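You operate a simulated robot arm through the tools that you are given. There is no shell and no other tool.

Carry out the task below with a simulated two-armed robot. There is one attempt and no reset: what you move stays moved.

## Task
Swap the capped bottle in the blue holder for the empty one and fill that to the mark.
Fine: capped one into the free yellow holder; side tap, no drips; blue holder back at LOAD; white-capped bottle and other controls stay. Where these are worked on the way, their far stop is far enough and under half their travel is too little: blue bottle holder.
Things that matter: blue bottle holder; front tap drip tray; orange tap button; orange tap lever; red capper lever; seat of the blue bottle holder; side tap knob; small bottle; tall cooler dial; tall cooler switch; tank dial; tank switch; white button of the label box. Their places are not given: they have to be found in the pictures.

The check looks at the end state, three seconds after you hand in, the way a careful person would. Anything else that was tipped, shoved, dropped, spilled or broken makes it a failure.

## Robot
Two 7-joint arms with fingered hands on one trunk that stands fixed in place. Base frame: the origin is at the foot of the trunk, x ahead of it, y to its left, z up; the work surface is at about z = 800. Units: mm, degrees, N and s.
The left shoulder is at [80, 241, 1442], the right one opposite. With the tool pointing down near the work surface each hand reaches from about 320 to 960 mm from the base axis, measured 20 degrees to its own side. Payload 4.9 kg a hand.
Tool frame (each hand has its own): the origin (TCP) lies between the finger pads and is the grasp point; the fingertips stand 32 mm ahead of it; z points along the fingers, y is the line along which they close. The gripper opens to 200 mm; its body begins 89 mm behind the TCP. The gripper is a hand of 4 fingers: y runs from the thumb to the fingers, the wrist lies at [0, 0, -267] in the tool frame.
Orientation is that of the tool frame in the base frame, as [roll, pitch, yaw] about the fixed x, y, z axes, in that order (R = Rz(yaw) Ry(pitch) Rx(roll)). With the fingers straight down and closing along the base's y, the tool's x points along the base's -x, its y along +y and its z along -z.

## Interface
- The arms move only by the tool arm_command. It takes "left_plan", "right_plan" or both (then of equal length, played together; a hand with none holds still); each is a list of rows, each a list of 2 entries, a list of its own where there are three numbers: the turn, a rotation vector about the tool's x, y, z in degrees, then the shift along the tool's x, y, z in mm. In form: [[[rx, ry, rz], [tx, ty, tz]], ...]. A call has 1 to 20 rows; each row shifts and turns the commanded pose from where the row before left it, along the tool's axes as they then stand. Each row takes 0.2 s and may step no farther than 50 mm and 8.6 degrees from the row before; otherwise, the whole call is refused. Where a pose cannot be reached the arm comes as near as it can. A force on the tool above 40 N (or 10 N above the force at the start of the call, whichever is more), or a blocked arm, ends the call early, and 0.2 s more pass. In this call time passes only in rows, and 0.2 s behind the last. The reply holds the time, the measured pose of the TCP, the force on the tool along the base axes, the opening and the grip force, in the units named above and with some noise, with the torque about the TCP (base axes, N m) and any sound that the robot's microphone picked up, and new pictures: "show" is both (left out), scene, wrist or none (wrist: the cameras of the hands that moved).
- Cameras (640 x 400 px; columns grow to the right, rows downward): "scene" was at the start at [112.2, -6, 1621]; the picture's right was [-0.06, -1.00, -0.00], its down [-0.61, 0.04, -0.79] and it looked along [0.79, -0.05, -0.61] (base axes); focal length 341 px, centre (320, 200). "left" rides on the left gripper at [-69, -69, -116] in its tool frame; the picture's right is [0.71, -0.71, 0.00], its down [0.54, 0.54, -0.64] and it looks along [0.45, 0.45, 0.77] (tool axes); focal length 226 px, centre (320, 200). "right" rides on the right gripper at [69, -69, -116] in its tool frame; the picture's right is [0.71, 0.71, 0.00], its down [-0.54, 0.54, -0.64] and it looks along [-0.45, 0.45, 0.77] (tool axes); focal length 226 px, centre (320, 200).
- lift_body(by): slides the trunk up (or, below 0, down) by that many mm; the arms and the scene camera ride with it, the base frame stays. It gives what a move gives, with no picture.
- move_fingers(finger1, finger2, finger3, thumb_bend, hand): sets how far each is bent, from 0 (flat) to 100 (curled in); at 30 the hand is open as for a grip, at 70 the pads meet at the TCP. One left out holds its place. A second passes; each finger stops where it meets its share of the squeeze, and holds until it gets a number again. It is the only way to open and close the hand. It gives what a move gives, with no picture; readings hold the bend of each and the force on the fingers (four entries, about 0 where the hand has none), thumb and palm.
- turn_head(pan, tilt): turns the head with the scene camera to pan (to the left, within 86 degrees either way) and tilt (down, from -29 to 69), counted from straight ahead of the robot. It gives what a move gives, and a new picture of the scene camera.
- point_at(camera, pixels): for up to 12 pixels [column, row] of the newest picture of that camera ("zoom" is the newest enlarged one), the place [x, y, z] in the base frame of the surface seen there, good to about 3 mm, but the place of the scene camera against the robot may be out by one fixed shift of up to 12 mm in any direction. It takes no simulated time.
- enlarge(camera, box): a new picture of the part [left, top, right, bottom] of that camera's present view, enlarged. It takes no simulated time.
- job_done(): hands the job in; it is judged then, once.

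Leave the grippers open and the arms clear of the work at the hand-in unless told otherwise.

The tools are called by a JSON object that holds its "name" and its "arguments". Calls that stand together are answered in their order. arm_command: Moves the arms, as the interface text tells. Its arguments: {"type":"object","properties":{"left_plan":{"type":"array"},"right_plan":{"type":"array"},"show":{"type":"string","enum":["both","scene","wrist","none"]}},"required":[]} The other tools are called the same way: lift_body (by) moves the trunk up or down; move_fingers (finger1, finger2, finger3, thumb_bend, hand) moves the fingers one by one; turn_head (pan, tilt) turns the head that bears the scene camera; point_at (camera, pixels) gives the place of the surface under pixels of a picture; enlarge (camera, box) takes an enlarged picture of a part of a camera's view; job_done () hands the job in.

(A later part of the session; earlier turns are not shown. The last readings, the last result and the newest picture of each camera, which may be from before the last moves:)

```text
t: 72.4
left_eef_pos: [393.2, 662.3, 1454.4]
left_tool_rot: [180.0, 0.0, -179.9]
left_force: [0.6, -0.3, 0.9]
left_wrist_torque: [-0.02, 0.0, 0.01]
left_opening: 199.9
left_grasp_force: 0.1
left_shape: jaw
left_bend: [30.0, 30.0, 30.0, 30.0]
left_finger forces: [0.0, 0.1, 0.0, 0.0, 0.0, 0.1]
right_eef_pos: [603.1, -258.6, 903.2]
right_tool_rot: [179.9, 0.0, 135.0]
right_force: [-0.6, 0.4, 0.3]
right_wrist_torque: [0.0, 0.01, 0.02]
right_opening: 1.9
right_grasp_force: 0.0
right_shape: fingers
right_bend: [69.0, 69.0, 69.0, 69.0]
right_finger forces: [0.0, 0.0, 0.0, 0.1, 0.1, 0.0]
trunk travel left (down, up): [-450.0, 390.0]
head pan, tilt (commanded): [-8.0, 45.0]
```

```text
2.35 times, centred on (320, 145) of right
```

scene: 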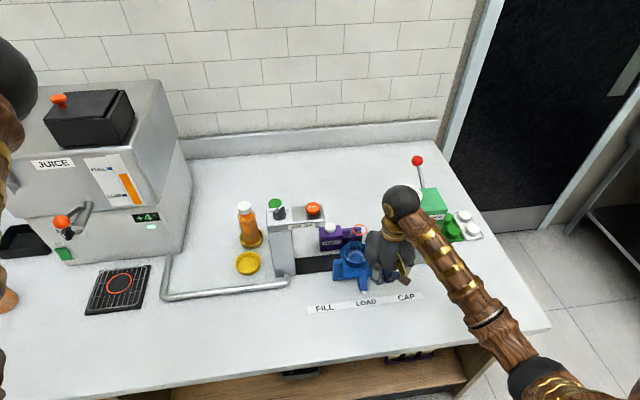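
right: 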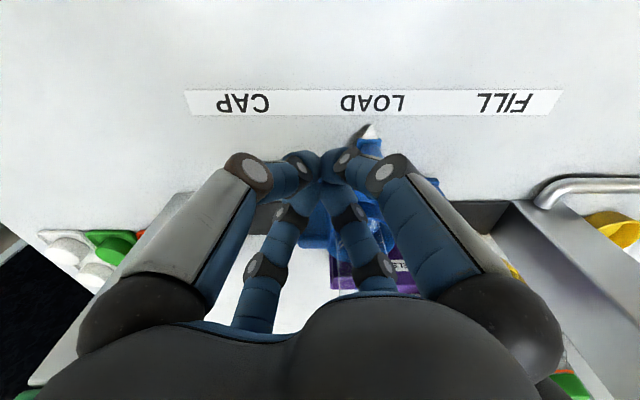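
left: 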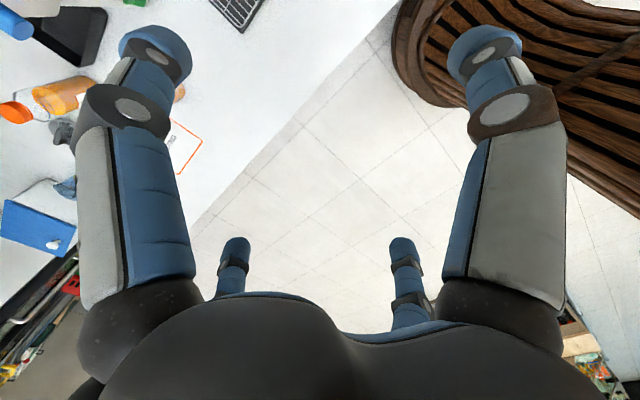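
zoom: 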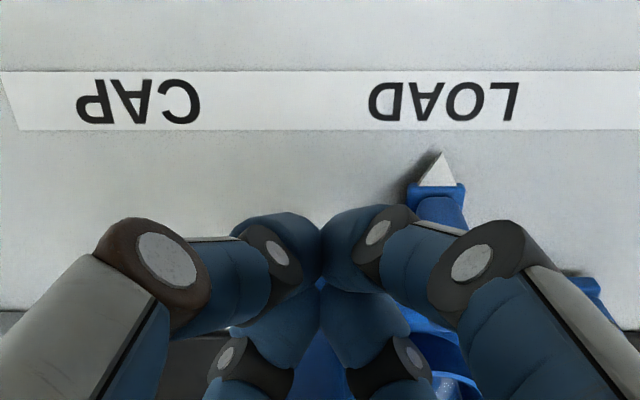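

The fist hangs just right of the front prong. I'll back off 10 mm to the right, then lower to z≈867 (tip ≈835, prong top 872).

{"name": "arm_command", "arguments": {"right_plan": [[[0, 0, 0], [-7.1, -7.1, 0]], [[0, 0, 0], [0, 0, 12]], [[0, 0, 0], [0, 0, 12]], [[0, 0, 0], [0, 0, 12]]], "show": "both"}}

{"name": "enlarge", "arguments": {"camera": "scene", "box": [310, 190, 450, 310]}}

{"name": "enlarge", "arguments": {"camera": "right", "box": [220, 60, 420, 230]}}

```text
t: 73.4
left_eef_pos: [391.7, 662.1, 1453.3]
left_tool_rot: [-179.9, 0.0, 180.0]
left_force: [0.7, -0.8, -1.0]
left_wrist_torque: [0.02, 0.01, 0.03]
left_opening: 199.7
left_grasp_force: 0.2
left_shape: jaw
left_bend: [30.0, 30.0, 30.0, 30.0]
left_finger forces: [0.0, 0.0, 0.0, 0.0, 0.1, 0.1]
right_eef_pos: [603.9, -269.3, 866.8]
right_tool_rot: [179.8, 0.1, 135.0]
right_force: [1.0, -0.6, 0.6]
right_wrist_torque: [-0.02, 0.01, -0.02]
right_opening: 2.0
right_grasp_force: 0.1
right_shape: fingers
right_bend: [69.0, 69.0, 69.0, 69.0]
right_finger forces: [0.1, 0.0, 0.0, 0.0, 0.0, 0.0]
trunk travel left (down, up): [-450.0, 390.0]
head pan, tilt (commanded): [-8.0, 45.0]
```

scene: 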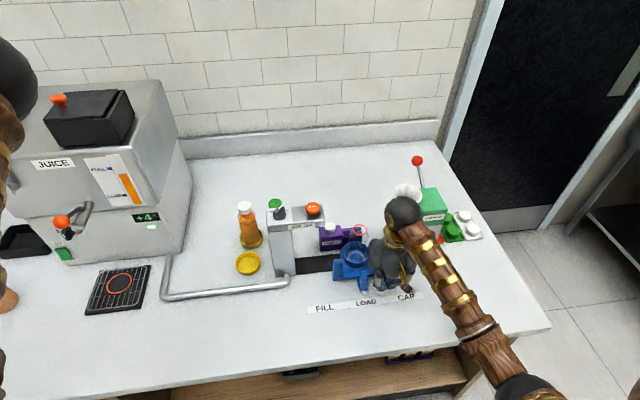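
right: 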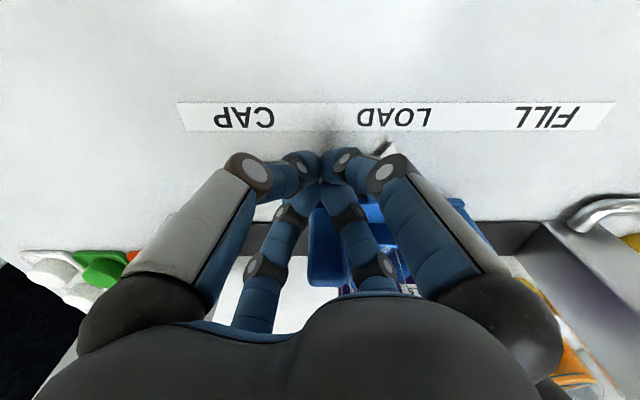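

```text
3.33 times, centred on (380, 250) of scene
```

zoom: 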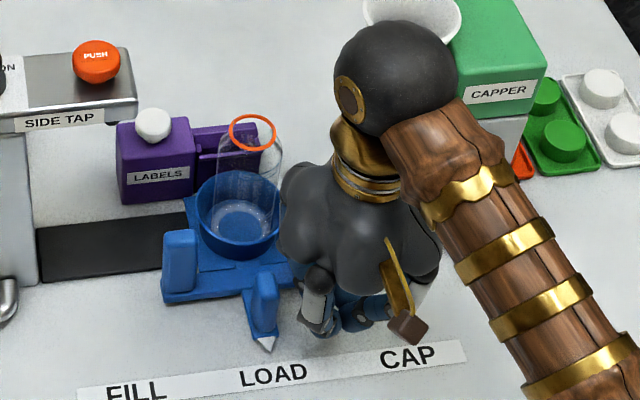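

```text
2.35 times, centred on (320, 145) of right
```

zoom: 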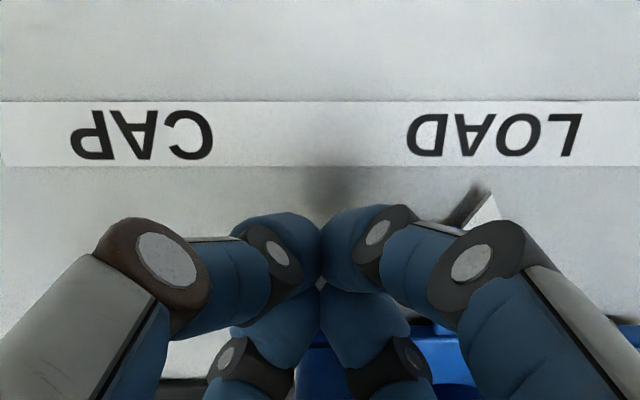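

Position is good. Now push toward +y (tool x and y equally), first 40 mm at 8 mm per step, and look.

{"name": "arm_command", "arguments": {"right_plan": [[[0, 0, 0], [4, 4, 0]], [[0, 0, 0], [4, 4, 0]], [[0, 0, 0], [4, 4, 0]], [[0, 0, 0], [4, 4, 0]], [[0, 0, 0], [5, 5, 0]], [[0, 0, 0], [5, 5, 0]], [[0, 0, 0], [5, 5, 0]]], "show": "both"}}

{"name": "enlarge", "arguments": {"camera": "scene", "box": [290, 215, 450, 320]}}

```text
t: 75.0
left_eef_pos: [392.8, 661.6, 1454.7]
left_tool_rot: [179.9, 0.1, 180.0]
left_force: [-0.6, -0.1, -0.3]
left_wrist_torque: [-0.02, -0.02, 0.02]
left_opening: 199.8
left_grasp_force: 0.1
left_shape: jaw
left_bend: [30.0, 30.0, 30.0, 30.0]
left_finger forces: [0.0, 0.0, 0.0, 0.0, 0.1, 0.0]
right_eef_pos: [603.0, -226.4, 868.2]
right_tool_rot: [180.0, -0.1, 135.0]
right_force: [0.2, 0.0, -0.2]
right_wrist_torque: [0.0, 0.03, -0.01]
right_opening: 2.1
right_grasp_force: 0.0
right_shape: fingers
right_bend: [69.0, 69.0, 69.0, 69.0]
right_finger forces: [0.0, 0.0, 0.1, 0.1, 0.0, 0.1]
trunk travel left (down, up): [-450.0, 390.0]
head pan, tilt (commanded): [-8.0, 45.0]
```

scene: 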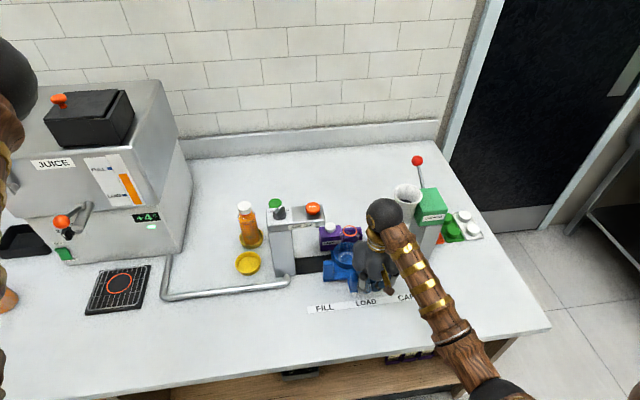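
right: 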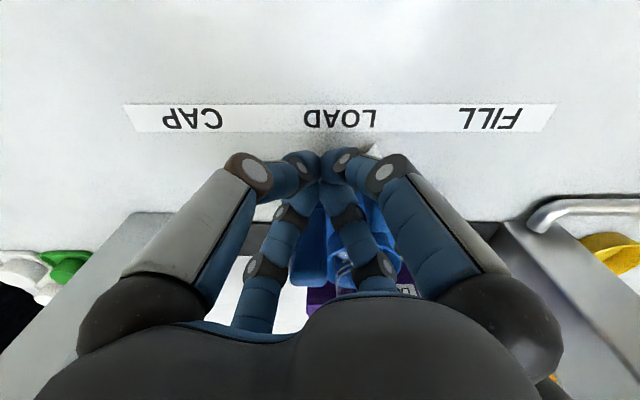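

```text
3.81 times, centred on (370, 268) of scene
```

zoom: 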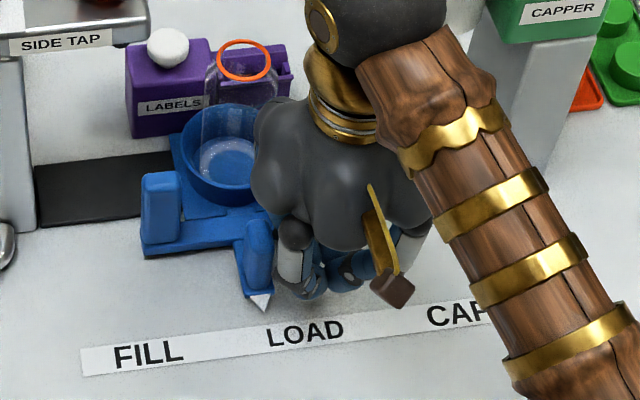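

The holder slides with the fist, bottle upright (pointer now at zoom (263,300), about 29 mm moved). I'll continue 72 mm more at ~7 mm per step.

{"name": "arm_command", "arguments": {"right_plan": [[[0, 0, 0], [5, 5, 0]], [[0, 0, 0], [5, 5, 0]], [[0, 0, 0], [5, 5, 0]], [[0, 0, 0], [5, 5, 0]], [[0, 0, 0], [5, 5, 0]], [[0, 0, 0], [5, 5, 0]], [[0, 0, 0], [5, 5, 0]], [[0, 0, 0], [5, 5, 0]], [[0, 0, 0], [5, 5, 0]], [[0, 0, 0], [5, 5, 0]]], "show": "both"}}

{"name": "enlarge", "arguments": {"camera": "scene", "box": [260, 195, 400, 320]}}

```text
t: 77.2
left_eef_pos: [392.1, 661.7, 1454.4]
left_tool_rot: [-180.0, 0.0, 180.0]
left_force: [0.4, 0.5, -0.5]
left_wrist_torque: [-0.02, -0.02, 0.01]
left_opening: 199.6
left_grasp_force: 0.1
left_shape: jaw
left_bend: [30.0, 30.0, 30.0, 30.0]
left_finger forces: [0.1, 0.1, 0.0, 0.0, 0.0, 0.0]
right_eef_pos: [603.2, -154.1, 868.3]
right_tool_rot: [179.9, -0.1, 134.9]
right_force: [-0.4, 0.3, 0.9]
right_wrist_torque: [0.03, -0.05, 0.03]
right_opening: 2.3
right_grasp_force: 0.0
right_shape: fingers
right_bend: [69.0, 69.0, 69.0, 69.0]
right_finger forces: [0.0, 0.0, 0.1, 0.1, 0.0, 0.1]
trunk travel left (down, up): [-450.0, 390.0]
head pan, tilt (commanded): [-8.0, 45.0]
```

scene: 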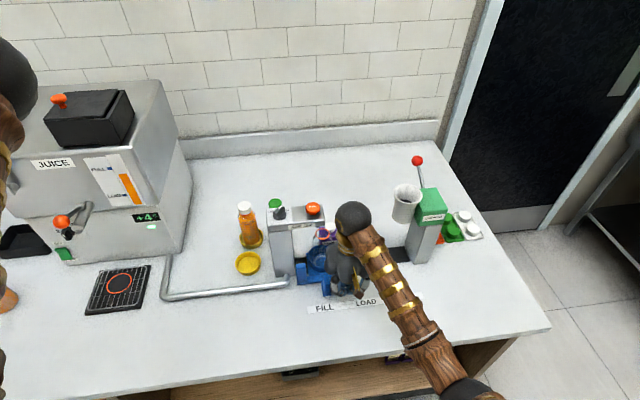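
right: 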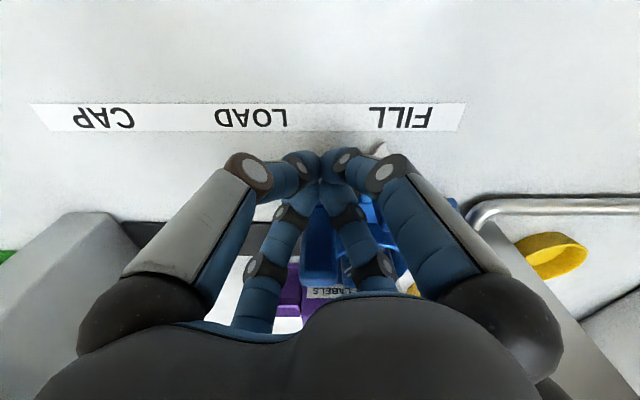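

```text
3.20 times, centred on (330, 258) of scene
```

zoom: 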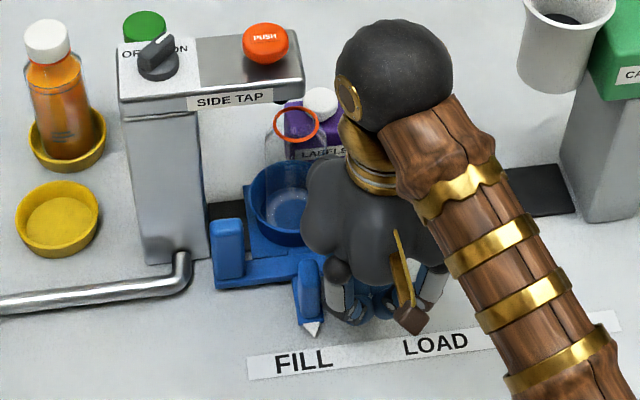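

Pointer now nearly at FILL (zoom (312,330)). I'll push 16 mm more in 4 mm steps and watch the force.

{"name": "arm_command", "arguments": {"right_plan": [[[0, 0, 0], [2.8, 2.8, 0]], [[0, 0, 0], [2.8, 2.8, 0]], [[0, 0, 0], [2.8, 2.8, 0]], [[0, 0, 0], [2.1, 2.1, 0]]], "show": "scene"}}

{"name": "enlarge", "arguments": {"camera": "scene", "box": [260, 195, 400, 320]}}

```text
t: 78.2
left_eef_pos: [393.2, 661.9, 1454.6]
left_tool_rot: [179.9, 0.0, 180.0]
left_force: [-0.3, 0.6, -0.2]
left_wrist_torque: [0.0, -0.01, 0.03]
left_opening: 200.1
left_grasp_force: 0.0
left_shape: jaw
left_bend: [30.0, 30.0, 30.0, 30.0]
left_finger forces: [0.1, 0.0, 0.0, 0.0, 0.0, 0.0]
right_eef_pos: [603.0, -139.5, 868.9]
right_tool_rot: [-180.0, 0.0, 135.0]
right_force: [0.3, 0.2, 0.4]
right_wrist_torque: [-0.03, 0.01, 0.01]
right_opening: 2.0
right_grasp_force: 0.1
right_shape: fingers
right_bend: [69.0, 69.0, 69.0, 69.0]
right_finger forces: [0.1, 0.0, 0.1, 0.0, 0.1, 0.0]
trunk travel left (down, up): [-450.0, 390.0]
head pan, tilt (commanded): [-8.0, 45.0]
```

scene: 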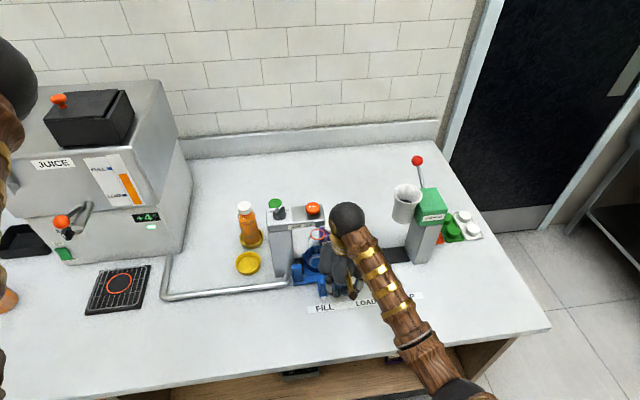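

```text
3.20 times, centred on (330, 258) of scene
```

zoom: 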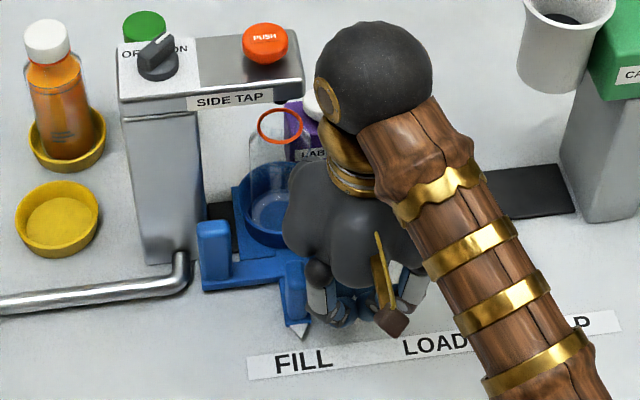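

Pointer is about at FILL. I'll push on in 2 mm steps to feel the end stop.

{"name": "arm_command", "arguments": {"right_plan": [[[0, 0, 0], [1.4, 1.4, 0]], [[0, 0, 0], [1.4, 1.4, 0]], [[0, 0, 0], [1.4, 1.4, 0]]], "show": "none"}}

{"name": "enlarge", "arguments": {"camera": "scene", "box": [260, 195, 400, 320]}}

```text
t: 79.0
left_eef_pos: [392.7, 661.5, 1454.6]
left_tool_rot: [-179.9, 0.0, 179.9]
left_force: [0.1, -0.4, -0.4]
left_wrist_torque: [0.0, 0.01, 0.03]
left_opening: 199.8
left_grasp_force: 0.1
left_shape: jaw
left_bend: [30.0, 30.0, 30.0, 30.0]
left_finger forces: [0.0, 0.0, 0.1, 0.1, 0.0, 0.0]
right_eef_pos: [603.7, -134.6, 869.8]
right_tool_rot: [179.9, -0.1, 135.0]
right_force: [-0.2, -0.7, 0.6]
right_wrist_torque: [0.03, -0.02, -0.04]
right_opening: 2.2
right_grasp_force: 1.0
right_shape: fingers
right_bend: [69.0, 69.0, 69.0, 69.0]
right_finger forces: [0.0, 1.8, 0.1, 0.1, 0.0, 0.0]
trunk travel left (down, up): [-450.0, 390.0]
head pan, tilt (commanded): [-8.0, 45.0]
```

```text
3.20 times, centred on (330, 258) of scene
```

zoom: 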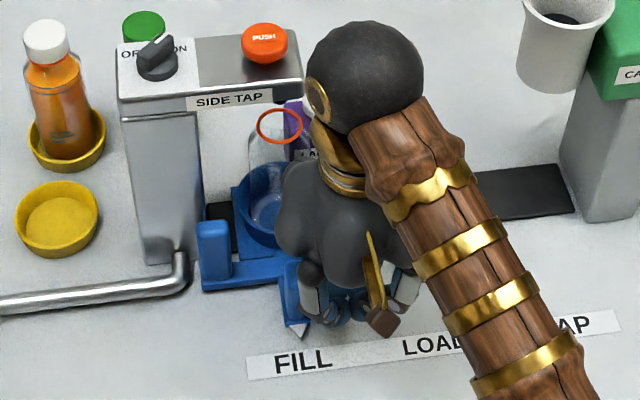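

The holder has reached its stop (finger force 1.8 N, no more motion). I'll back the fist off to the right 34 mm, then raise it.

{"name": "arm_command", "arguments": {"right_plan": [[[0, 0, 0], [-4, -4, 0]], [[0, 0, 0], [-8, -8, 0]], [[0, 0, 0], [-12, -12, 0]], [[0, 0, 0], [0, 0, -30]], [[0, 0, 0], [0, 0, -40]], [[0, 0, 0], [0, 0, -40]], [[0, 0, 0], [0, 0, -45]], [[0, 0, 0], [0, 0, -45]], [[0, 0, 0], [0, 0, -45]], [[0, 0, 0], [0, 0, -45]], [[0, 0, 0], [0, 0, -45]], [[0, 0, 0], [0, 0, -45]]], "show": "both"}}

{"name": "enlarge", "arguments": {"camera": "scene", "box": [260, 195, 400, 320]}}

```text
t: 81.6
left_eef_pos: [392.7, 661.4, 1453.8]
left_tool_rot: [-180.0, 0.0, 179.9]
left_force: [0.1, -0.3, 0.1]
left_wrist_torque: [-0.01, 0.01, -0.03]
left_opening: 199.7
left_grasp_force: 0.0
left_shape: jaw
left_bend: [30.0, 30.0, 30.0, 30.0]
left_finger forces: [0.0, 0.0, 0.1, 0.0, 0.1, 0.0]
right_eef_pos: [601.0, -166.9, 1246.9]
right_tool_rot: [180.0, 0.0, 134.9]
right_force: [0.2, -0.2, 0.8]
right_wrist_torque: [-0.01, 0.03, 0.01]
right_opening: 1.9
right_grasp_force: 0.1
right_shape: fingers
right_bend: [69.0, 69.0, 69.0, 69.0]
right_finger forces: [0.1, 0.1, 0.1, 0.1, 0.1, 0.0]
trunk travel left (down, up): [-450.0, 390.0]
head pan, tilt (commanded): [-8.0, 45.0]
```

scene: 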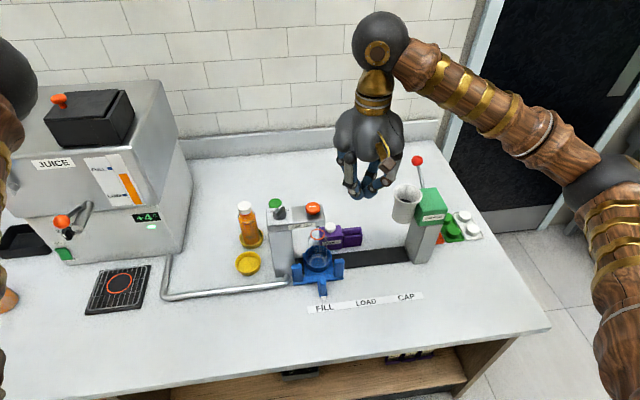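
right: 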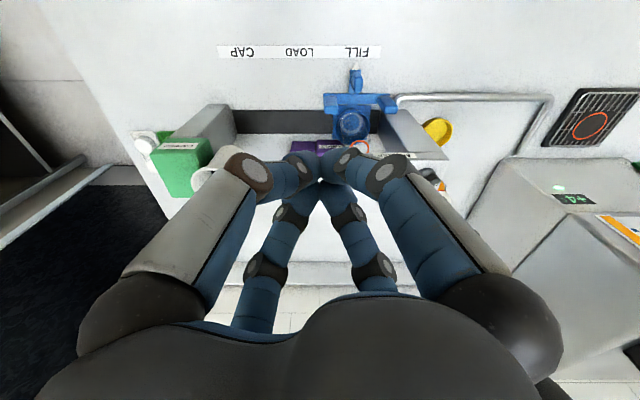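

```text
3.20 times, centred on (330, 258) of scene
```

zoom: 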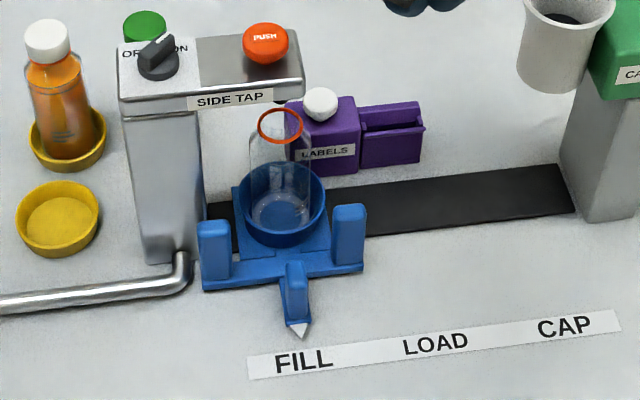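

The holder stands at FILL with the bottle under the tap. Now I'll move the fist above the orange button (≈[716,-86]) at height, and take a close reference picture of the empty bottle.

{"name": "arm_command", "arguments": {"right_plan": [[[0, 0, 0], [-8, 46, 0]], [[0, 0, 0], [-8, 46, 0]], [[0, 0, 0], [-8, 46.5, 0]]], "show": "both"}}

{"name": "enlarge", "arguments": {"camera": "scene", "box": [295, 215, 345, 280]}}

{"name": "enlarge", "arguments": {"camera": "right", "box": [250, 50, 390, 200]}}

```text
t: 82.4
left_eef_pos: [393.1, 662.0, 1452.6]
left_tool_rot: [-179.9, -0.1, 179.9]
left_force: [0.3, 0.0, 0.2]
left_wrist_torque: [-0.01, 0.03, -0.04]
left_opening: 199.8
left_grasp_force: 0.0
left_shape: jaw
left_bend: [30.0, 30.0, 30.0, 30.0]
left_finger forces: [0.0, 0.0, 0.0, 0.0, 0.0, 0.0]
right_eef_pos: [720.9, -87.1, 1245.6]
right_tool_rot: [-180.0, 0.0, 134.9]
right_force: [0.3, -0.5, -0.5]
right_wrist_torque: [0.01, 0.0, -0.02]
right_opening: 2.2
right_grasp_force: 0.0
right_shape: fingers
right_bend: [69.0, 69.0, 69.0, 69.0]
right_finger forces: [0.0, 0.0, 0.0, 0.0, 0.0, 0.0]
trunk travel left (down, up): [-450.0, 390.0]
head pan, tilt (commanded): [-8.0, 45.0]
```

scene: 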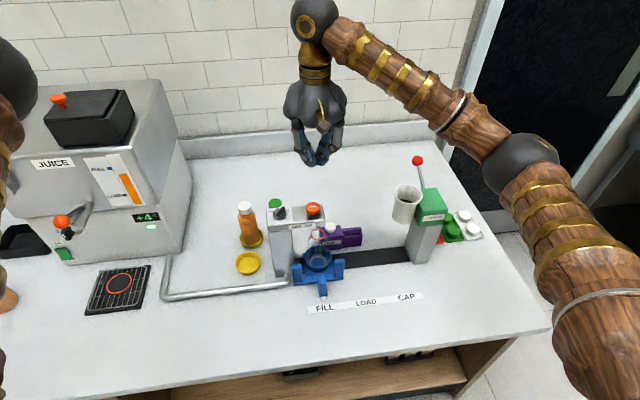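
right: 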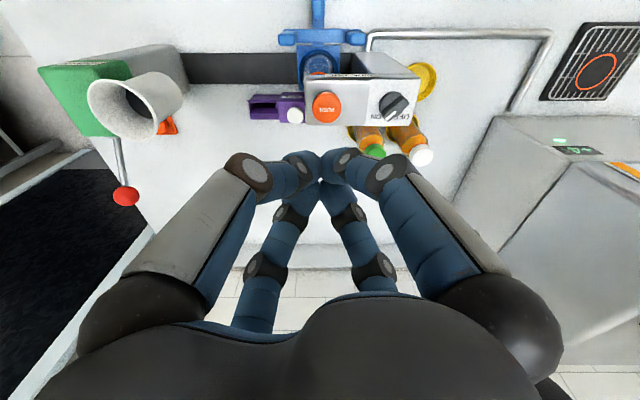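

```text
6.15 times, centred on (320, 248) of scene
```

zoom: 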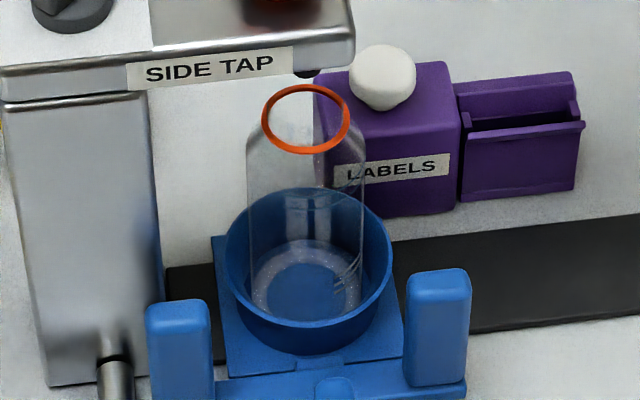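

```text
2.67 times, centred on (320, 125) of right
```

zoom: 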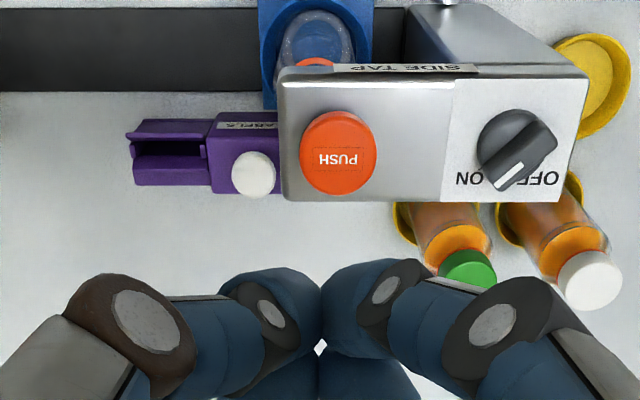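

I'll measure the spout, mouth, and button positions to verify that the mouth is under the spout.

{"name": "point_at", "arguments": {"camera": "right", "pixels": [[327, 107], [313, 107], [341, 107], [327, 93], [327, 120], [318, 60], [390, 105], [400, 95]]}}

{"name": "enlarge", "arguments": {"camera": "scene", "box": [303, 220, 333, 250]}}

```text
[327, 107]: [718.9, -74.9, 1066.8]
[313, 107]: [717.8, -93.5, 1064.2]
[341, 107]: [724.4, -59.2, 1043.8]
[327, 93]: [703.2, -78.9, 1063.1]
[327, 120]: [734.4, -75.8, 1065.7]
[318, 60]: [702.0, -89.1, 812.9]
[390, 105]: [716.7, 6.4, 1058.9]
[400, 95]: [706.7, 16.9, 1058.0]
```

```text
13.33 times, centred on (318, 235) of scene
```

zoom: 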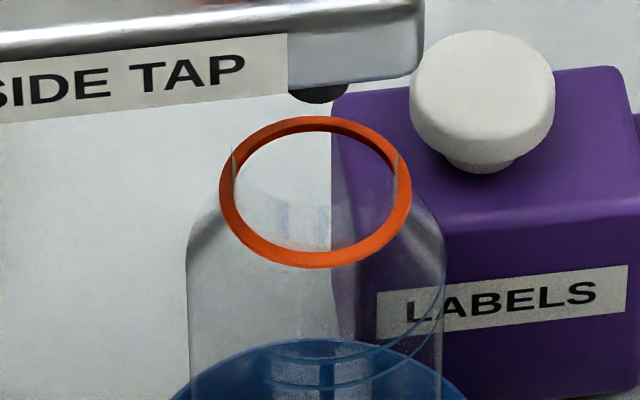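

I'll get relative positions from the scene view (same fixed shift for all): spout, mouth ring, button.

{"name": "point_at", "arguments": {"camera": "zoom", "pixels": [[318, 94], [318, 100], [225, 192], [406, 192], [316, 123], [316, 260], [330, 92], [305, 92], [290, 60], [420, 60]]}}

{"name": "point_at", "arguments": {"camera": "scene", "pixels": [[313, 207], [306, 210], [320, 210], [313, 215], [279, 212], [323, 296], [312, 230]]}}

```text
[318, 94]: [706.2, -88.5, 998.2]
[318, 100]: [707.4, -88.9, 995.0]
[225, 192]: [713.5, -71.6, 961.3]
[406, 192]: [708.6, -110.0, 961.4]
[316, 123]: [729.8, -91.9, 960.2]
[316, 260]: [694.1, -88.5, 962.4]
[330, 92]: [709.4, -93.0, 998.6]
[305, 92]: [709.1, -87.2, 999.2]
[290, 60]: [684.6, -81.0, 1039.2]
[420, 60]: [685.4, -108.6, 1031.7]
```

```text
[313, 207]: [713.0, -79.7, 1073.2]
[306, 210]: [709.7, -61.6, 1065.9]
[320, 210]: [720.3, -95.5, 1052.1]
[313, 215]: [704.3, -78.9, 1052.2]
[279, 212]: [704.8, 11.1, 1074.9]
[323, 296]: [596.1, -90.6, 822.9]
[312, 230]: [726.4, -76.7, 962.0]
```

Relative to the bottle mouth (scene y≈-91) the spout is right above it (y≈-90), and the button is at about true [719,-79,1066]. I'll shift the fist to the button and lower to z≈1125, still clear of it.

{"name": "arm_command", "arguments": {"right_plan": [[[0, 0, 0], [6.4, 4.9, 0]], [[0, 0, 0], [0, 0, 30]], [[0, 0, 0], [0, 0, 35]], [[0, 0, 0], [0, 0, 30]], [[0, 0, 0], [0, 0, 25]]], "show": "both"}}

{"name": "enlarge", "arguments": {"camera": "right", "box": [240, 100, 400, 240]}}

{"name": "enlarge", "arguments": {"camera": "scene", "box": [265, 170, 365, 280]}}

```text
t: 83.6
left_eef_pos: [394.6, 662.3, 1454.3]
left_tool_rot: [-179.9, 0.0, 179.9]
left_force: [-0.7, -0.3, 0.0]
left_wrist_torque: [0.04, 0.04, 0.02]
left_opening: 200.1
left_grasp_force: 0.1
left_shape: jaw
left_bend: [30.0, 30.0, 30.0, 30.0]
left_finger forces: [0.1, 0.0, 0.1, 0.1, 0.1, 0.0]
right_eef_pos: [716.0, -78.8, 1127.1]
right_tool_rot: [180.0, 0.0, 135.0]
right_force: [-0.7, 0.0, 0.5]
right_wrist_torque: [0.02, 0.02, 0.0]
right_opening: 2.1
right_grasp_force: 0.1
right_shape: fingers
right_bend: [69.0, 69.0, 69.0, 69.0]
right_finger forces: [0.0, 0.0, 0.0, 0.1, 0.0, 0.1]
trunk travel left (down, up): [-450.0, 390.0]
head pan, tilt (commanded): [-8.0, 45.0]
```

scene: 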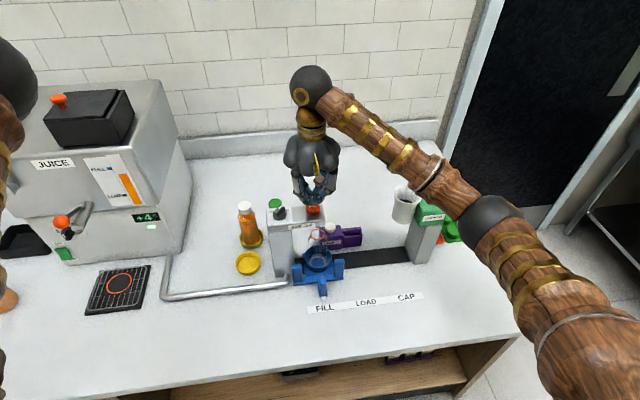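
right: 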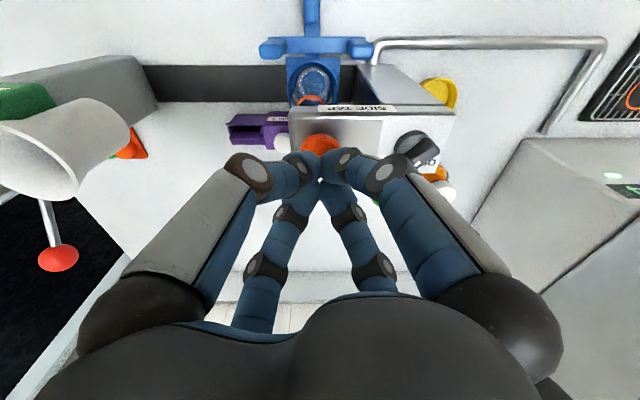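

```text
2.86 times, centred on (320, 170) of right
```

zoom: 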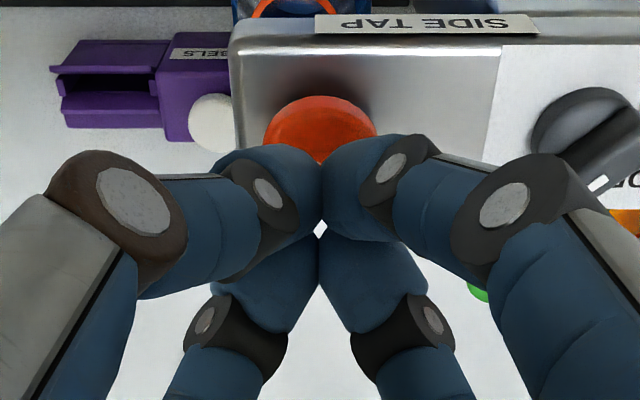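

```text
3.64 times, centred on (315, 225) of scene
```

zoom: 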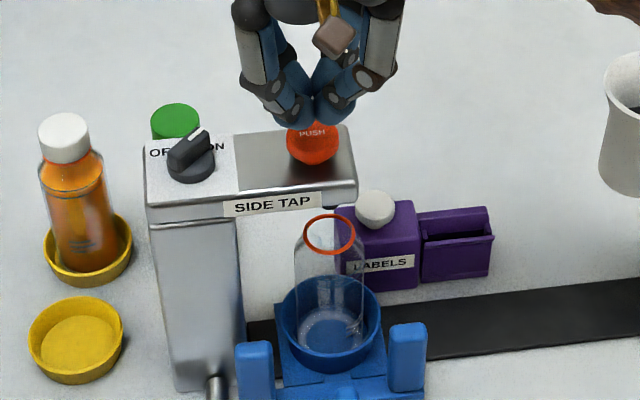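

The fist is centred over the button, and the scene camera sees the bottle freely. I'll lower 16 mm more and read the force.

{"name": "arm_command", "arguments": {"right_plan": [[[0, 0, 0], [-2, 2, 8]], [[0, 0, 0], [0, 0, 8]]], "show": "scene"}}

{"name": "enlarge", "arguments": {"camera": "scene", "box": [290, 190, 350, 280]}}

```text
t: 84.2
left_eef_pos: [393.7, 661.7, 1453.9]
left_tool_rot: [-180.0, 0.1, -180.0]
left_force: [-0.8, -0.1, 0.7]
left_wrist_torque: [-0.04, 0.0, 0.02]
left_opening: 199.6
left_grasp_force: 0.0
left_shape: jaw
left_bend: [30.0, 30.0, 30.0, 30.0]
left_finger forces: [0.0, 0.0, 0.1, 0.0, 0.0, 0.1]
right_eef_pos: [719.5, -79.1, 1112.1]
right_tool_rot: [179.9, -0.1, 134.9]
right_force: [-1.1, 0.4, 0.1]
right_wrist_torque: [0.03, -0.01, -0.01]
right_opening: 2.1
right_grasp_force: 0.1
right_shape: fingers
right_bend: [69.0, 69.0, 69.0, 69.0]
right_finger forces: [0.0, 0.1, 0.1, 0.1, 0.0, 0.1]
trunk travel left (down, up): [-450.0, 390.0]
head pan, tilt (commanded): [-8.0, 45.0]
```

scene: 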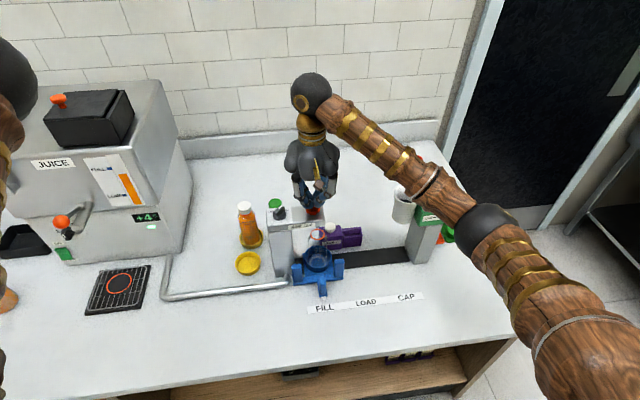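

```text
4.44 times, centred on (320, 235) of scene
```

zoom: 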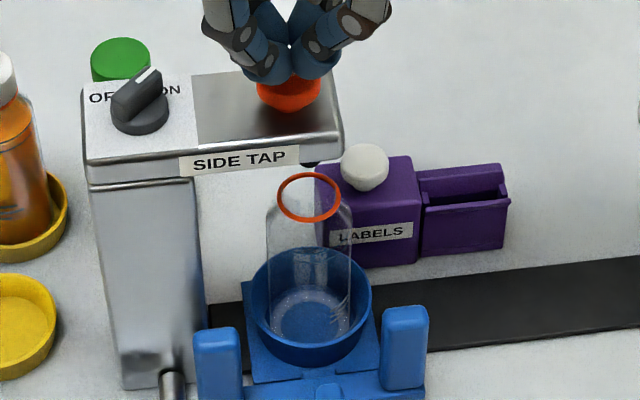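

No contact yet. I'll go down in 2 mm steps, 4 mm per call, looking at the force each time.

{"name": "arm_command", "arguments": {"right_plan": [[[0, 0, 0], [0, 0, 2]], [[0, 0, 0], [0, 0, 2]]], "show": "none"}}

```text
t: 84.8
left_eef_pos: [392.3, 661.8, 1453.4]
left_tool_rot: [179.9, -0.1, -180.0]
left_force: [0.4, -1.0, -0.3]
left_wrist_torque: [0.0, 0.01, 0.02]
left_opening: 199.6
left_grasp_force: 0.1
left_shape: jaw
left_bend: [30.0, 30.0, 30.0, 30.0]
left_finger forces: [0.0, 0.0, 0.0, 0.0, 0.0, 0.0]
right_eef_pos: [719.1, -79.0, 1107.4]
right_tool_rot: [179.9, 0.1, 135.0]
right_force: [0.2, -0.4, -0.4]
right_wrist_torque: [0.0, -0.02, -0.01]
right_opening: 2.2
right_grasp_force: 0.0
right_shape: fingers
right_bend: [69.0, 69.0, 69.0, 69.0]
right_finger forces: [0.1, 0.0, 0.0, 0.0, 0.0, 0.0]
trunk travel left (down, up): [-450.0, 390.0]
head pan, tilt (commanded): [-8.0, 45.0]
```

{"name": "arm_command", "arguments": {"right_plan": [[[0, 0, 0], [0, 0, 2]], [[0, 0, 0], [0, 0, 2]]], "show": "none"}}

{"name": "enlarge", "arguments": {"camera": "scene", "box": [290, 190, 350, 280]}}

```text
t: 85.4
left_eef_pos: [393.4, 661.8, 1453.3]
left_tool_rot: [180.0, 0.0, -179.9]
left_force: [-0.4, -0.9, 0.1]
left_wrist_torque: [-0.02, -0.02, 0.01]
left_opening: 200.0
left_grasp_force: 0.0
left_shape: jaw
left_bend: [30.0, 30.0, 30.0, 30.0]
left_finger forces: [0.0, 0.1, 0.0, 0.0, 0.0, 0.0]
right_eef_pos: [718.8, -78.6, 1103.6]
right_tool_rot: [180.0, -0.1, 135.0]
right_force: [0.1, 0.4, 0.0]
right_wrist_torque: [0.02, 0.02, 0.02]
right_opening: 2.3
right_grasp_force: 0.1
right_shape: fingers
right_bend: [69.0, 69.0, 69.0, 69.0]
right_finger forces: [0.0, 0.0, 0.0, 0.0, 0.1, 0.1]
trunk travel left (down, up): [-450.0, 390.0]
head pan, tilt (commanded): [-8.0, 45.0]
```

```text
4.44 times, centred on (320, 235) of scene
```

zoom: 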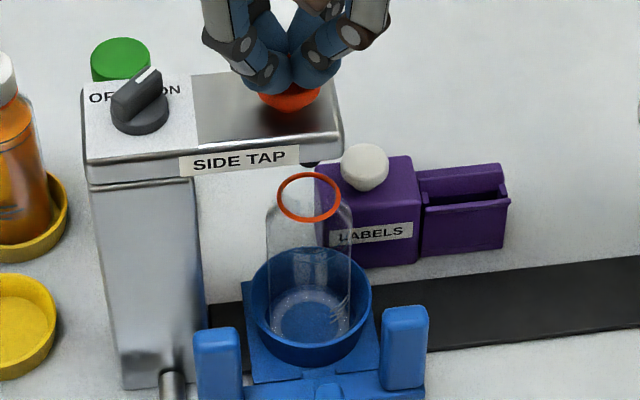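

Still no contact at 1103.6. Another 3 mm.

{"name": "arm_command", "arguments": {"right_plan": [[[0, 0, 0], [0, 0, 1.5]], [[0, 0, 0], [0, 0, 1.5]]], "show": "none"}}

```text
t: 86.0
left_eef_pos: [393.5, 662.4, 1454.1]
left_tool_rot: [-180.0, 0.1, -180.0]
left_force: [0.2, -0.9, 0.9]
left_wrist_torque: [-0.01, -0.02, 0.03]
left_opening: 199.8
left_grasp_force: 0.1
left_shape: jaw
left_bend: [30.0, 30.0, 30.0, 30.0]
left_finger forces: [0.0, 0.1, 0.0, 0.0, 0.0, 0.1]
right_eef_pos: [719.8, -79.1, 1101.6]
right_tool_rot: [179.9, -0.1, 135.1]
right_force: [-0.8, 0.4, -0.2]
right_wrist_torque: [0.0, 0.01, -0.01]
right_opening: 2.1
right_grasp_force: 0.2
right_shape: fingers
right_bend: [69.0, 69.0, 69.0, 69.0]
right_finger forces: [0.0, 0.1, 0.0, 0.0, 0.0, 0.0]
trunk travel left (down, up): [-450.0, 390.0]
head pan, tilt (commanded): [-8.0, 45.0]
```

{"name": "arm_command", "arguments": {"right_plan": [[[0, 0, 0], [0, 0, 1.5]], [[0, 0, 0], [0, 0, 1.5]]], "show": "none"}}

{"name": "enlarge", "arguments": {"camera": "scene", "box": [290, 190, 350, 280]}}

```text
t: 86.6
left_eef_pos: [392.0, 661.1, 1453.7]
left_tool_rot: [180.0, 0.1, -180.0]
left_force: [0.2, 0.0, -0.6]
left_wrist_torque: [-0.02, -0.01, 0.04]
left_opening: 200.0
left_grasp_force: 0.0
left_shape: jaw
left_bend: [30.0, 30.0, 30.0, 30.0]
left_finger forces: [0.0, 0.0, 0.0, 0.0, 0.0, 0.0]
right_eef_pos: [719.5, -80.3, 1098.9]
right_tool_rot: [179.9, 0.0, 135.0]
right_force: [0.5, 0.6, 1.0]
right_wrist_torque: [-0.01, 0.02, 0.03]
right_opening: 2.1
right_grasp_force: 0.1
right_shape: fingers
right_bend: [69.0, 69.0, 69.0, 69.0]
right_finger forces: [0.0, 0.0, 0.0, 0.0, 0.1, 0.1]
trunk travel left (down, up): [-450.0, 390.0]
head pan, tilt (commanded): [-8.0, 45.0]
```

```text
4.44 times, centred on (320, 235) of scene
```

zoom: 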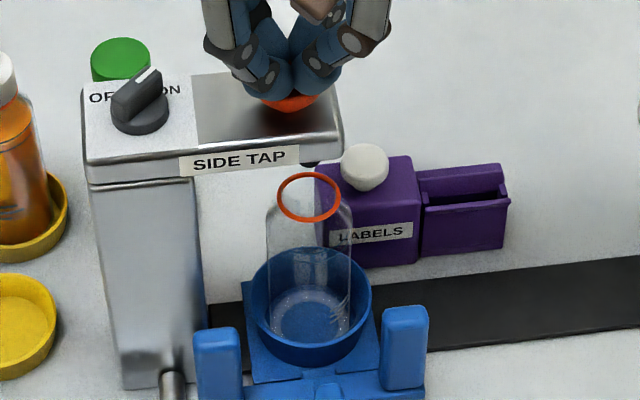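

Very near contact (z≈1099). From here the button may start to sink; I'll go 2 mm and look.

{"name": "arm_command", "arguments": {"right_plan": [[[0, 0, 0], [0, 0, 2]]], "show": "none"}}

```text
t: 87.0
left_eef_pos: [392.4, 661.8, 1454.1]
left_tool_rot: [-179.9, 0.1, 180.0]
left_force: [-0.2, -0.2, 0.5]
left_wrist_torque: [0.0, 0.01, -0.03]
left_opening: 199.6
left_grasp_force: 0.0
left_shape: jaw
left_bend: [30.0, 30.0, 30.0, 30.0]
left_finger forces: [0.0, 0.0, 0.0, 0.1, 0.0, 0.0]
right_eef_pos: [719.7, -78.0, 1096.3]
right_tool_rot: [179.9, -0.1, 135.0]
right_force: [-0.6, 0.7, 3.0]
right_wrist_torque: [0.02, 0.03, 0.01]
right_opening: 2.1
right_grasp_force: 0.1
right_shape: fingers
right_bend: [69.0, 69.0, 69.0, 69.0]
right_finger forces: [0.0, 0.0, 0.1, 0.1, 0.1, 0.1]
trunk travel left (down, up): [-450.0, 390.0]
head pan, tilt (commanded): [-8.0, 45.0]
```

Contact: 3 N upward. I'll press 1.5 mm further and look at the bottle.

{"name": "arm_command", "arguments": {"right_plan": [[[0, 0, 0], [0, 0, 1.5]]], "show": "none"}}

{"name": "enlarge", "arguments": {"camera": "scene", "box": [290, 190, 350, 280]}}

```text
t: 87.4
left_eef_pos: [392.3, 661.2, 1454.3]
left_tool_rot: [-180.0, 0.0, -179.9]
left_force: [-0.7, -0.2, 0.1]
left_wrist_torque: [0.0, 0.02, 0.01]
left_opening: 199.9
left_grasp_force: 0.0
left_shape: jaw
left_bend: [30.0, 30.0, 30.0, 30.0]
left_finger forces: [0.0, 0.0, 0.1, 0.0, 0.0, 0.1]
right_eef_pos: [719.4, -79.2, 1095.5]
right_tool_rot: [179.9, 0.0, 135.0]
right_force: [1.2, 0.1, 2.8]
right_wrist_torque: [0.02, 0.0, -0.03]
right_opening: 2.5
right_grasp_force: 0.0
right_shape: fingers
right_bend: [69.0, 69.0, 69.0, 69.0]
right_finger forces: [0.1, 0.0, 0.1, 0.1, 0.0, 0.1]
trunk travel left (down, up): [-450.0, 390.0]
head pan, tilt (commanded): [-8.0, 45.0]
```

```text
4.44 times, centred on (320, 235) of scene
```

zoom: 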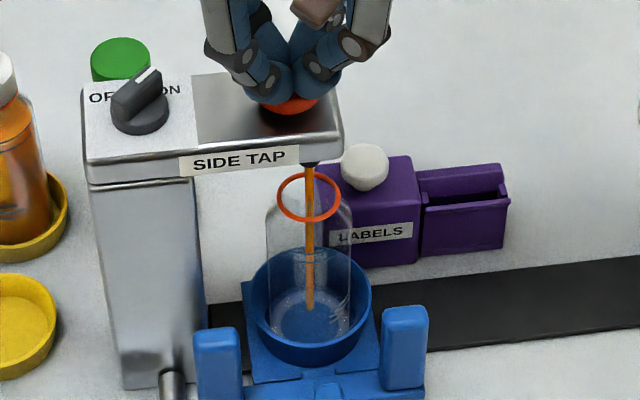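

Juice is now running in a stream into the bottle. I'll hold still for about 0.6 s and look at the level rise.

{"name": "arm_command", "arguments": {"right_plan": [[[0, 0, 0], [0, 0, 0]], [[0, 0, 0], [0, 0, 0]]], "show": "none"}}

{"name": "enlarge", "arguments": {"camera": "scene", "box": [300, 215, 340, 275]}}

```text
t: 88.0
left_eef_pos: [392.7, 661.7, 1455.2]
left_tool_rot: [180.0, 0.0, 180.0]
left_force: [0.7, -0.3, -1.0]
left_wrist_torque: [-0.03, 0.01, -0.02]
left_opening: 199.9
left_grasp_force: 0.0
left_shape: jaw
left_bend: [30.0, 30.0, 30.0, 30.0]
left_finger forces: [0.0, 0.0, 0.1, 0.0, 0.0, 0.0]
right_eef_pos: [719.4, -78.4, 1094.6]
right_tool_rot: [179.9, 0.0, 135.0]
right_force: [0.3, 0.2, 2.4]
right_wrist_torque: [-0.02, -0.01, 0.0]
right_opening: 2.1
right_grasp_force: 0.1
right_shape: fingers
right_bend: [69.0, 69.0, 69.0, 69.0]
right_finger forces: [0.0, 0.0, 0.1, 0.0, 0.0, 0.1]
trunk travel left (down, up): [-450.0, 390.0]
head pan, tilt (commanded): [-8.0, 45.0]
```

```text
6.67 times, centred on (320, 245) of scene
```

zoom: 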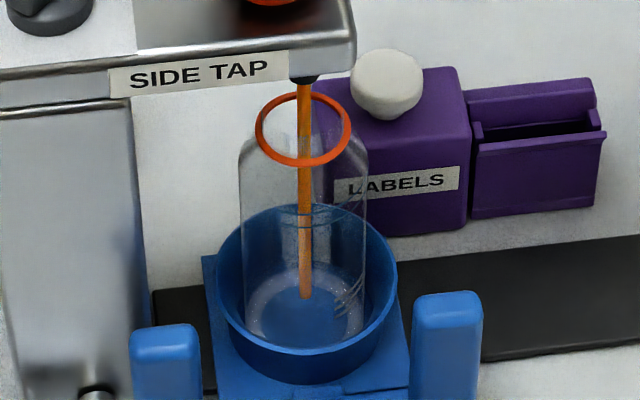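

The stream is steady; the level is still at the bottom. I'll hold for 1 s more and look.

{"name": "arm_command", "arguments": {"right_plan": [[[0, 0, 0], [0, 0, 0]], [[0, 0, 0], [0, 0, 0]], [[0, 0, 0], [0, 0, 0]], [[0, 0, 0], [0, 0, 0]], [[0, 0, 0], [0, 0, 0]]], "show": "none"}}

{"name": "enlarge", "arguments": {"camera": "scene", "box": [300, 215, 340, 275]}}

```text
t: 89.2
left_eef_pos: [392.2, 661.4, 1453.9]
left_tool_rot: [180.0, -0.1, 180.0]
left_force: [0.9, 1.0, -0.4]
left_wrist_torque: [-0.01, 0.01, -0.01]
left_opening: 199.8
left_grasp_force: 0.0
left_shape: jaw
left_bend: [30.0, 30.0, 30.0, 30.0]
left_finger forces: [0.1, 0.1, 0.0, 0.1, 0.1, 0.0]
right_eef_pos: [719.5, -80.0, 1095.7]
right_tool_rot: [179.9, 0.0, 135.1]
right_force: [0.5, 0.2, 1.7]
right_wrist_torque: [-0.01, -0.02, 0.01]
right_opening: 2.2
right_grasp_force: 0.0
right_shape: fingers
right_bend: [69.0, 69.0, 69.0, 69.0]
right_finger forces: [0.0, 0.0, 0.0, 0.0, 0.0, 0.0]
trunk travel left (down, up): [-450.0, 390.0]
head pan, tilt (commanded): [-8.0, 45.0]
```

```text
6.67 times, centred on (320, 245) of scene
```

zoom: 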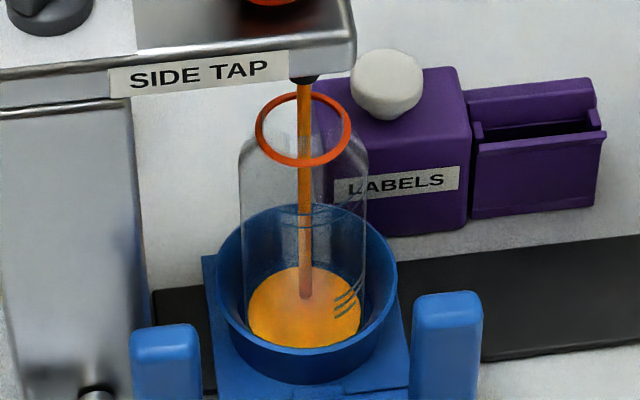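

A thin pool is visible at the bottom (surface at rows 265–348). The fill rate seems modest; I'll hold 3 s and measure again.

{"name": "arm_command", "arguments": {"right_plan": [[[0, 0, 0], [0, 0, 0]], [[0, 0, 0], [0, 0, 0]], [[0, 0, 0], [0, 0, 0]], [[0, 0, 0], [0, 0, 0]], [[0, 0, 0], [0, 0, 0]], [[0, 0, 0], [0, 0, 0]], [[0, 0, 0], [0, 0, 0]], [[0, 0, 0], [0, 0, 0]], [[0, 0, 0], [0, 0, 0]], [[0, 0, 0], [0, 0, 0]]], "show": "none"}}

{"name": "enlarge", "arguments": {"camera": "scene", "box": [300, 215, 340, 275]}}

```text
t: 91.4
left_eef_pos: [392.8, 660.6, 1454.1]
left_tool_rot: [179.9, 0.0, 180.0]
left_force: [-0.5, -0.2, -0.2]
left_wrist_torque: [0.0, 0.01, 0.01]
left_opening: 199.8
left_grasp_force: 0.1
left_shape: jaw
left_bend: [30.0, 30.0, 30.0, 30.0]
left_finger forces: [0.0, 0.1, 0.1, 0.0, 0.0, 0.0]
right_eef_pos: [719.8, -79.9, 1095.1]
right_tool_rot: [180.0, 0.1, 135.0]
right_force: [0.8, 0.6, 2.7]
right_wrist_torque: [-0.03, -0.02, 0.01]
right_opening: 2.1
right_grasp_force: 0.0
right_shape: fingers
right_bend: [69.0, 69.0, 69.0, 69.0]
right_finger forces: [0.0, 0.0, 0.0, 0.0, 0.0, 0.0]
trunk travel left (down, up): [-450.0, 390.0]
head pan, tilt (commanded): [-8.0, 45.0]
```

```text
6.67 times, centred on (320, 245) of scene
```

zoom: 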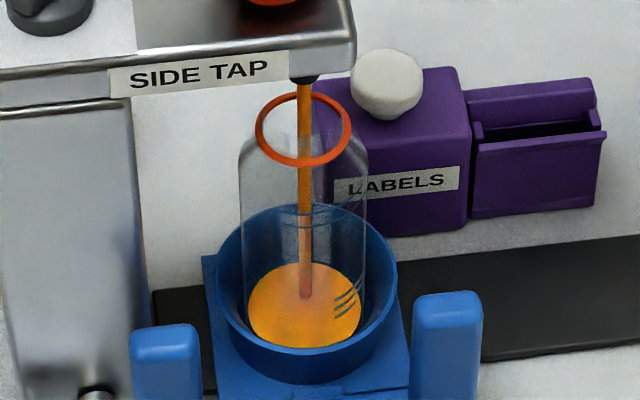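

The level rose only a little in 2.2 s. I'll press 1 mm deeper (for a firm hold) and keep holding 4 s, then measure.

{"name": "arm_command", "arguments": {"right_plan": [[[0, 0, 0], [0, 0, 1]], [[0, 0, 0], [0, 0, 0]], [[0, 0, 0], [0, 0, 0]], [[0, 0, 0], [0, 0, 0]], [[0, 0, 0], [0, 0, 0]], [[0, 0, 0], [0, 0, 0]], [[0, 0, 0], [0, 0, 0]], [[0, 0, 0], [0, 0, 0]], [[0, 0, 0], [0, 0, 0]], [[0, 0, 0], [0, 0, 0]], [[0, 0, 0], [0, 0, 0]], [[0, 0, 0], [0, 0, 0]], [[0, 0, 0], [0, 0, 0]], [[0, 0, 0], [0, 0, 0]], [[0, 0, 0], [0, 0, 0]], [[0, 0, 0], [0, 0, 0]], [[0, 0, 0], [0, 0, 0]], [[0, 0, 0], [0, 0, 0]], [[0, 0, 0], [0, 0, 0]], [[0, 0, 0], [0, 0, 0]]], "show": "none"}}

{"name": "enlarge", "arguments": {"camera": "scene", "box": [300, 215, 340, 275]}}

```text
t: 95.6
left_eef_pos: [392.4, 660.7, 1454.3]
left_tool_rot: [-180.0, 0.0, 180.0]
left_force: [-0.3, -1.3, 1.1]
left_wrist_torque: [-0.02, 0.0, -0.03]
left_opening: 199.9
left_grasp_force: 0.1
left_shape: jaw
left_bend: [30.0, 30.0, 30.0, 30.0]
left_finger forces: [0.1, 0.1, 0.0, 0.0, 0.0, 0.0]
right_eef_pos: [719.6, -78.3, 1093.8]
right_tool_rot: [179.9, 0.1, 135.0]
right_force: [0.5, -0.3, 2.9]
right_wrist_torque: [-0.05, -0.04, 0.01]
right_opening: 1.8
right_grasp_force: 0.2
right_shape: fingers
right_bend: [69.0, 69.0, 69.0, 69.0]
right_finger forces: [0.0, 0.1, 0.0, 0.0, 0.1, 0.0]
trunk travel left (down, up): [-450.0, 390.0]
head pan, tilt (commanded): [-8.0, 45.0]
heard: click
```

```text
6.67 times, centred on (320, 245) of scene
```

zoom: 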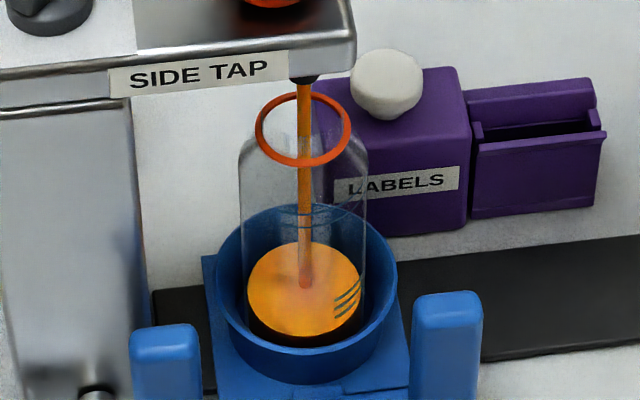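

There was a click, and the level now rises faster (front edge at row ≈335, back edge at ≈242). Let me zoom in on the mark lines (no time passes).

{"name": "enlarge", "arguments": {"camera": "scene", "box": [303, 228, 333, 270]}}

```text
9.52 times, centred on (318, 249) of scene
```

zoom: 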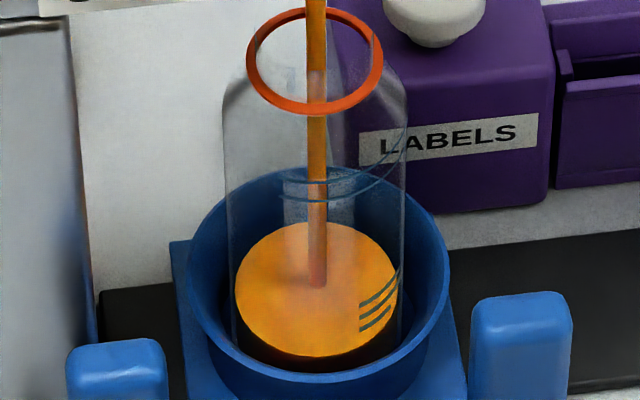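

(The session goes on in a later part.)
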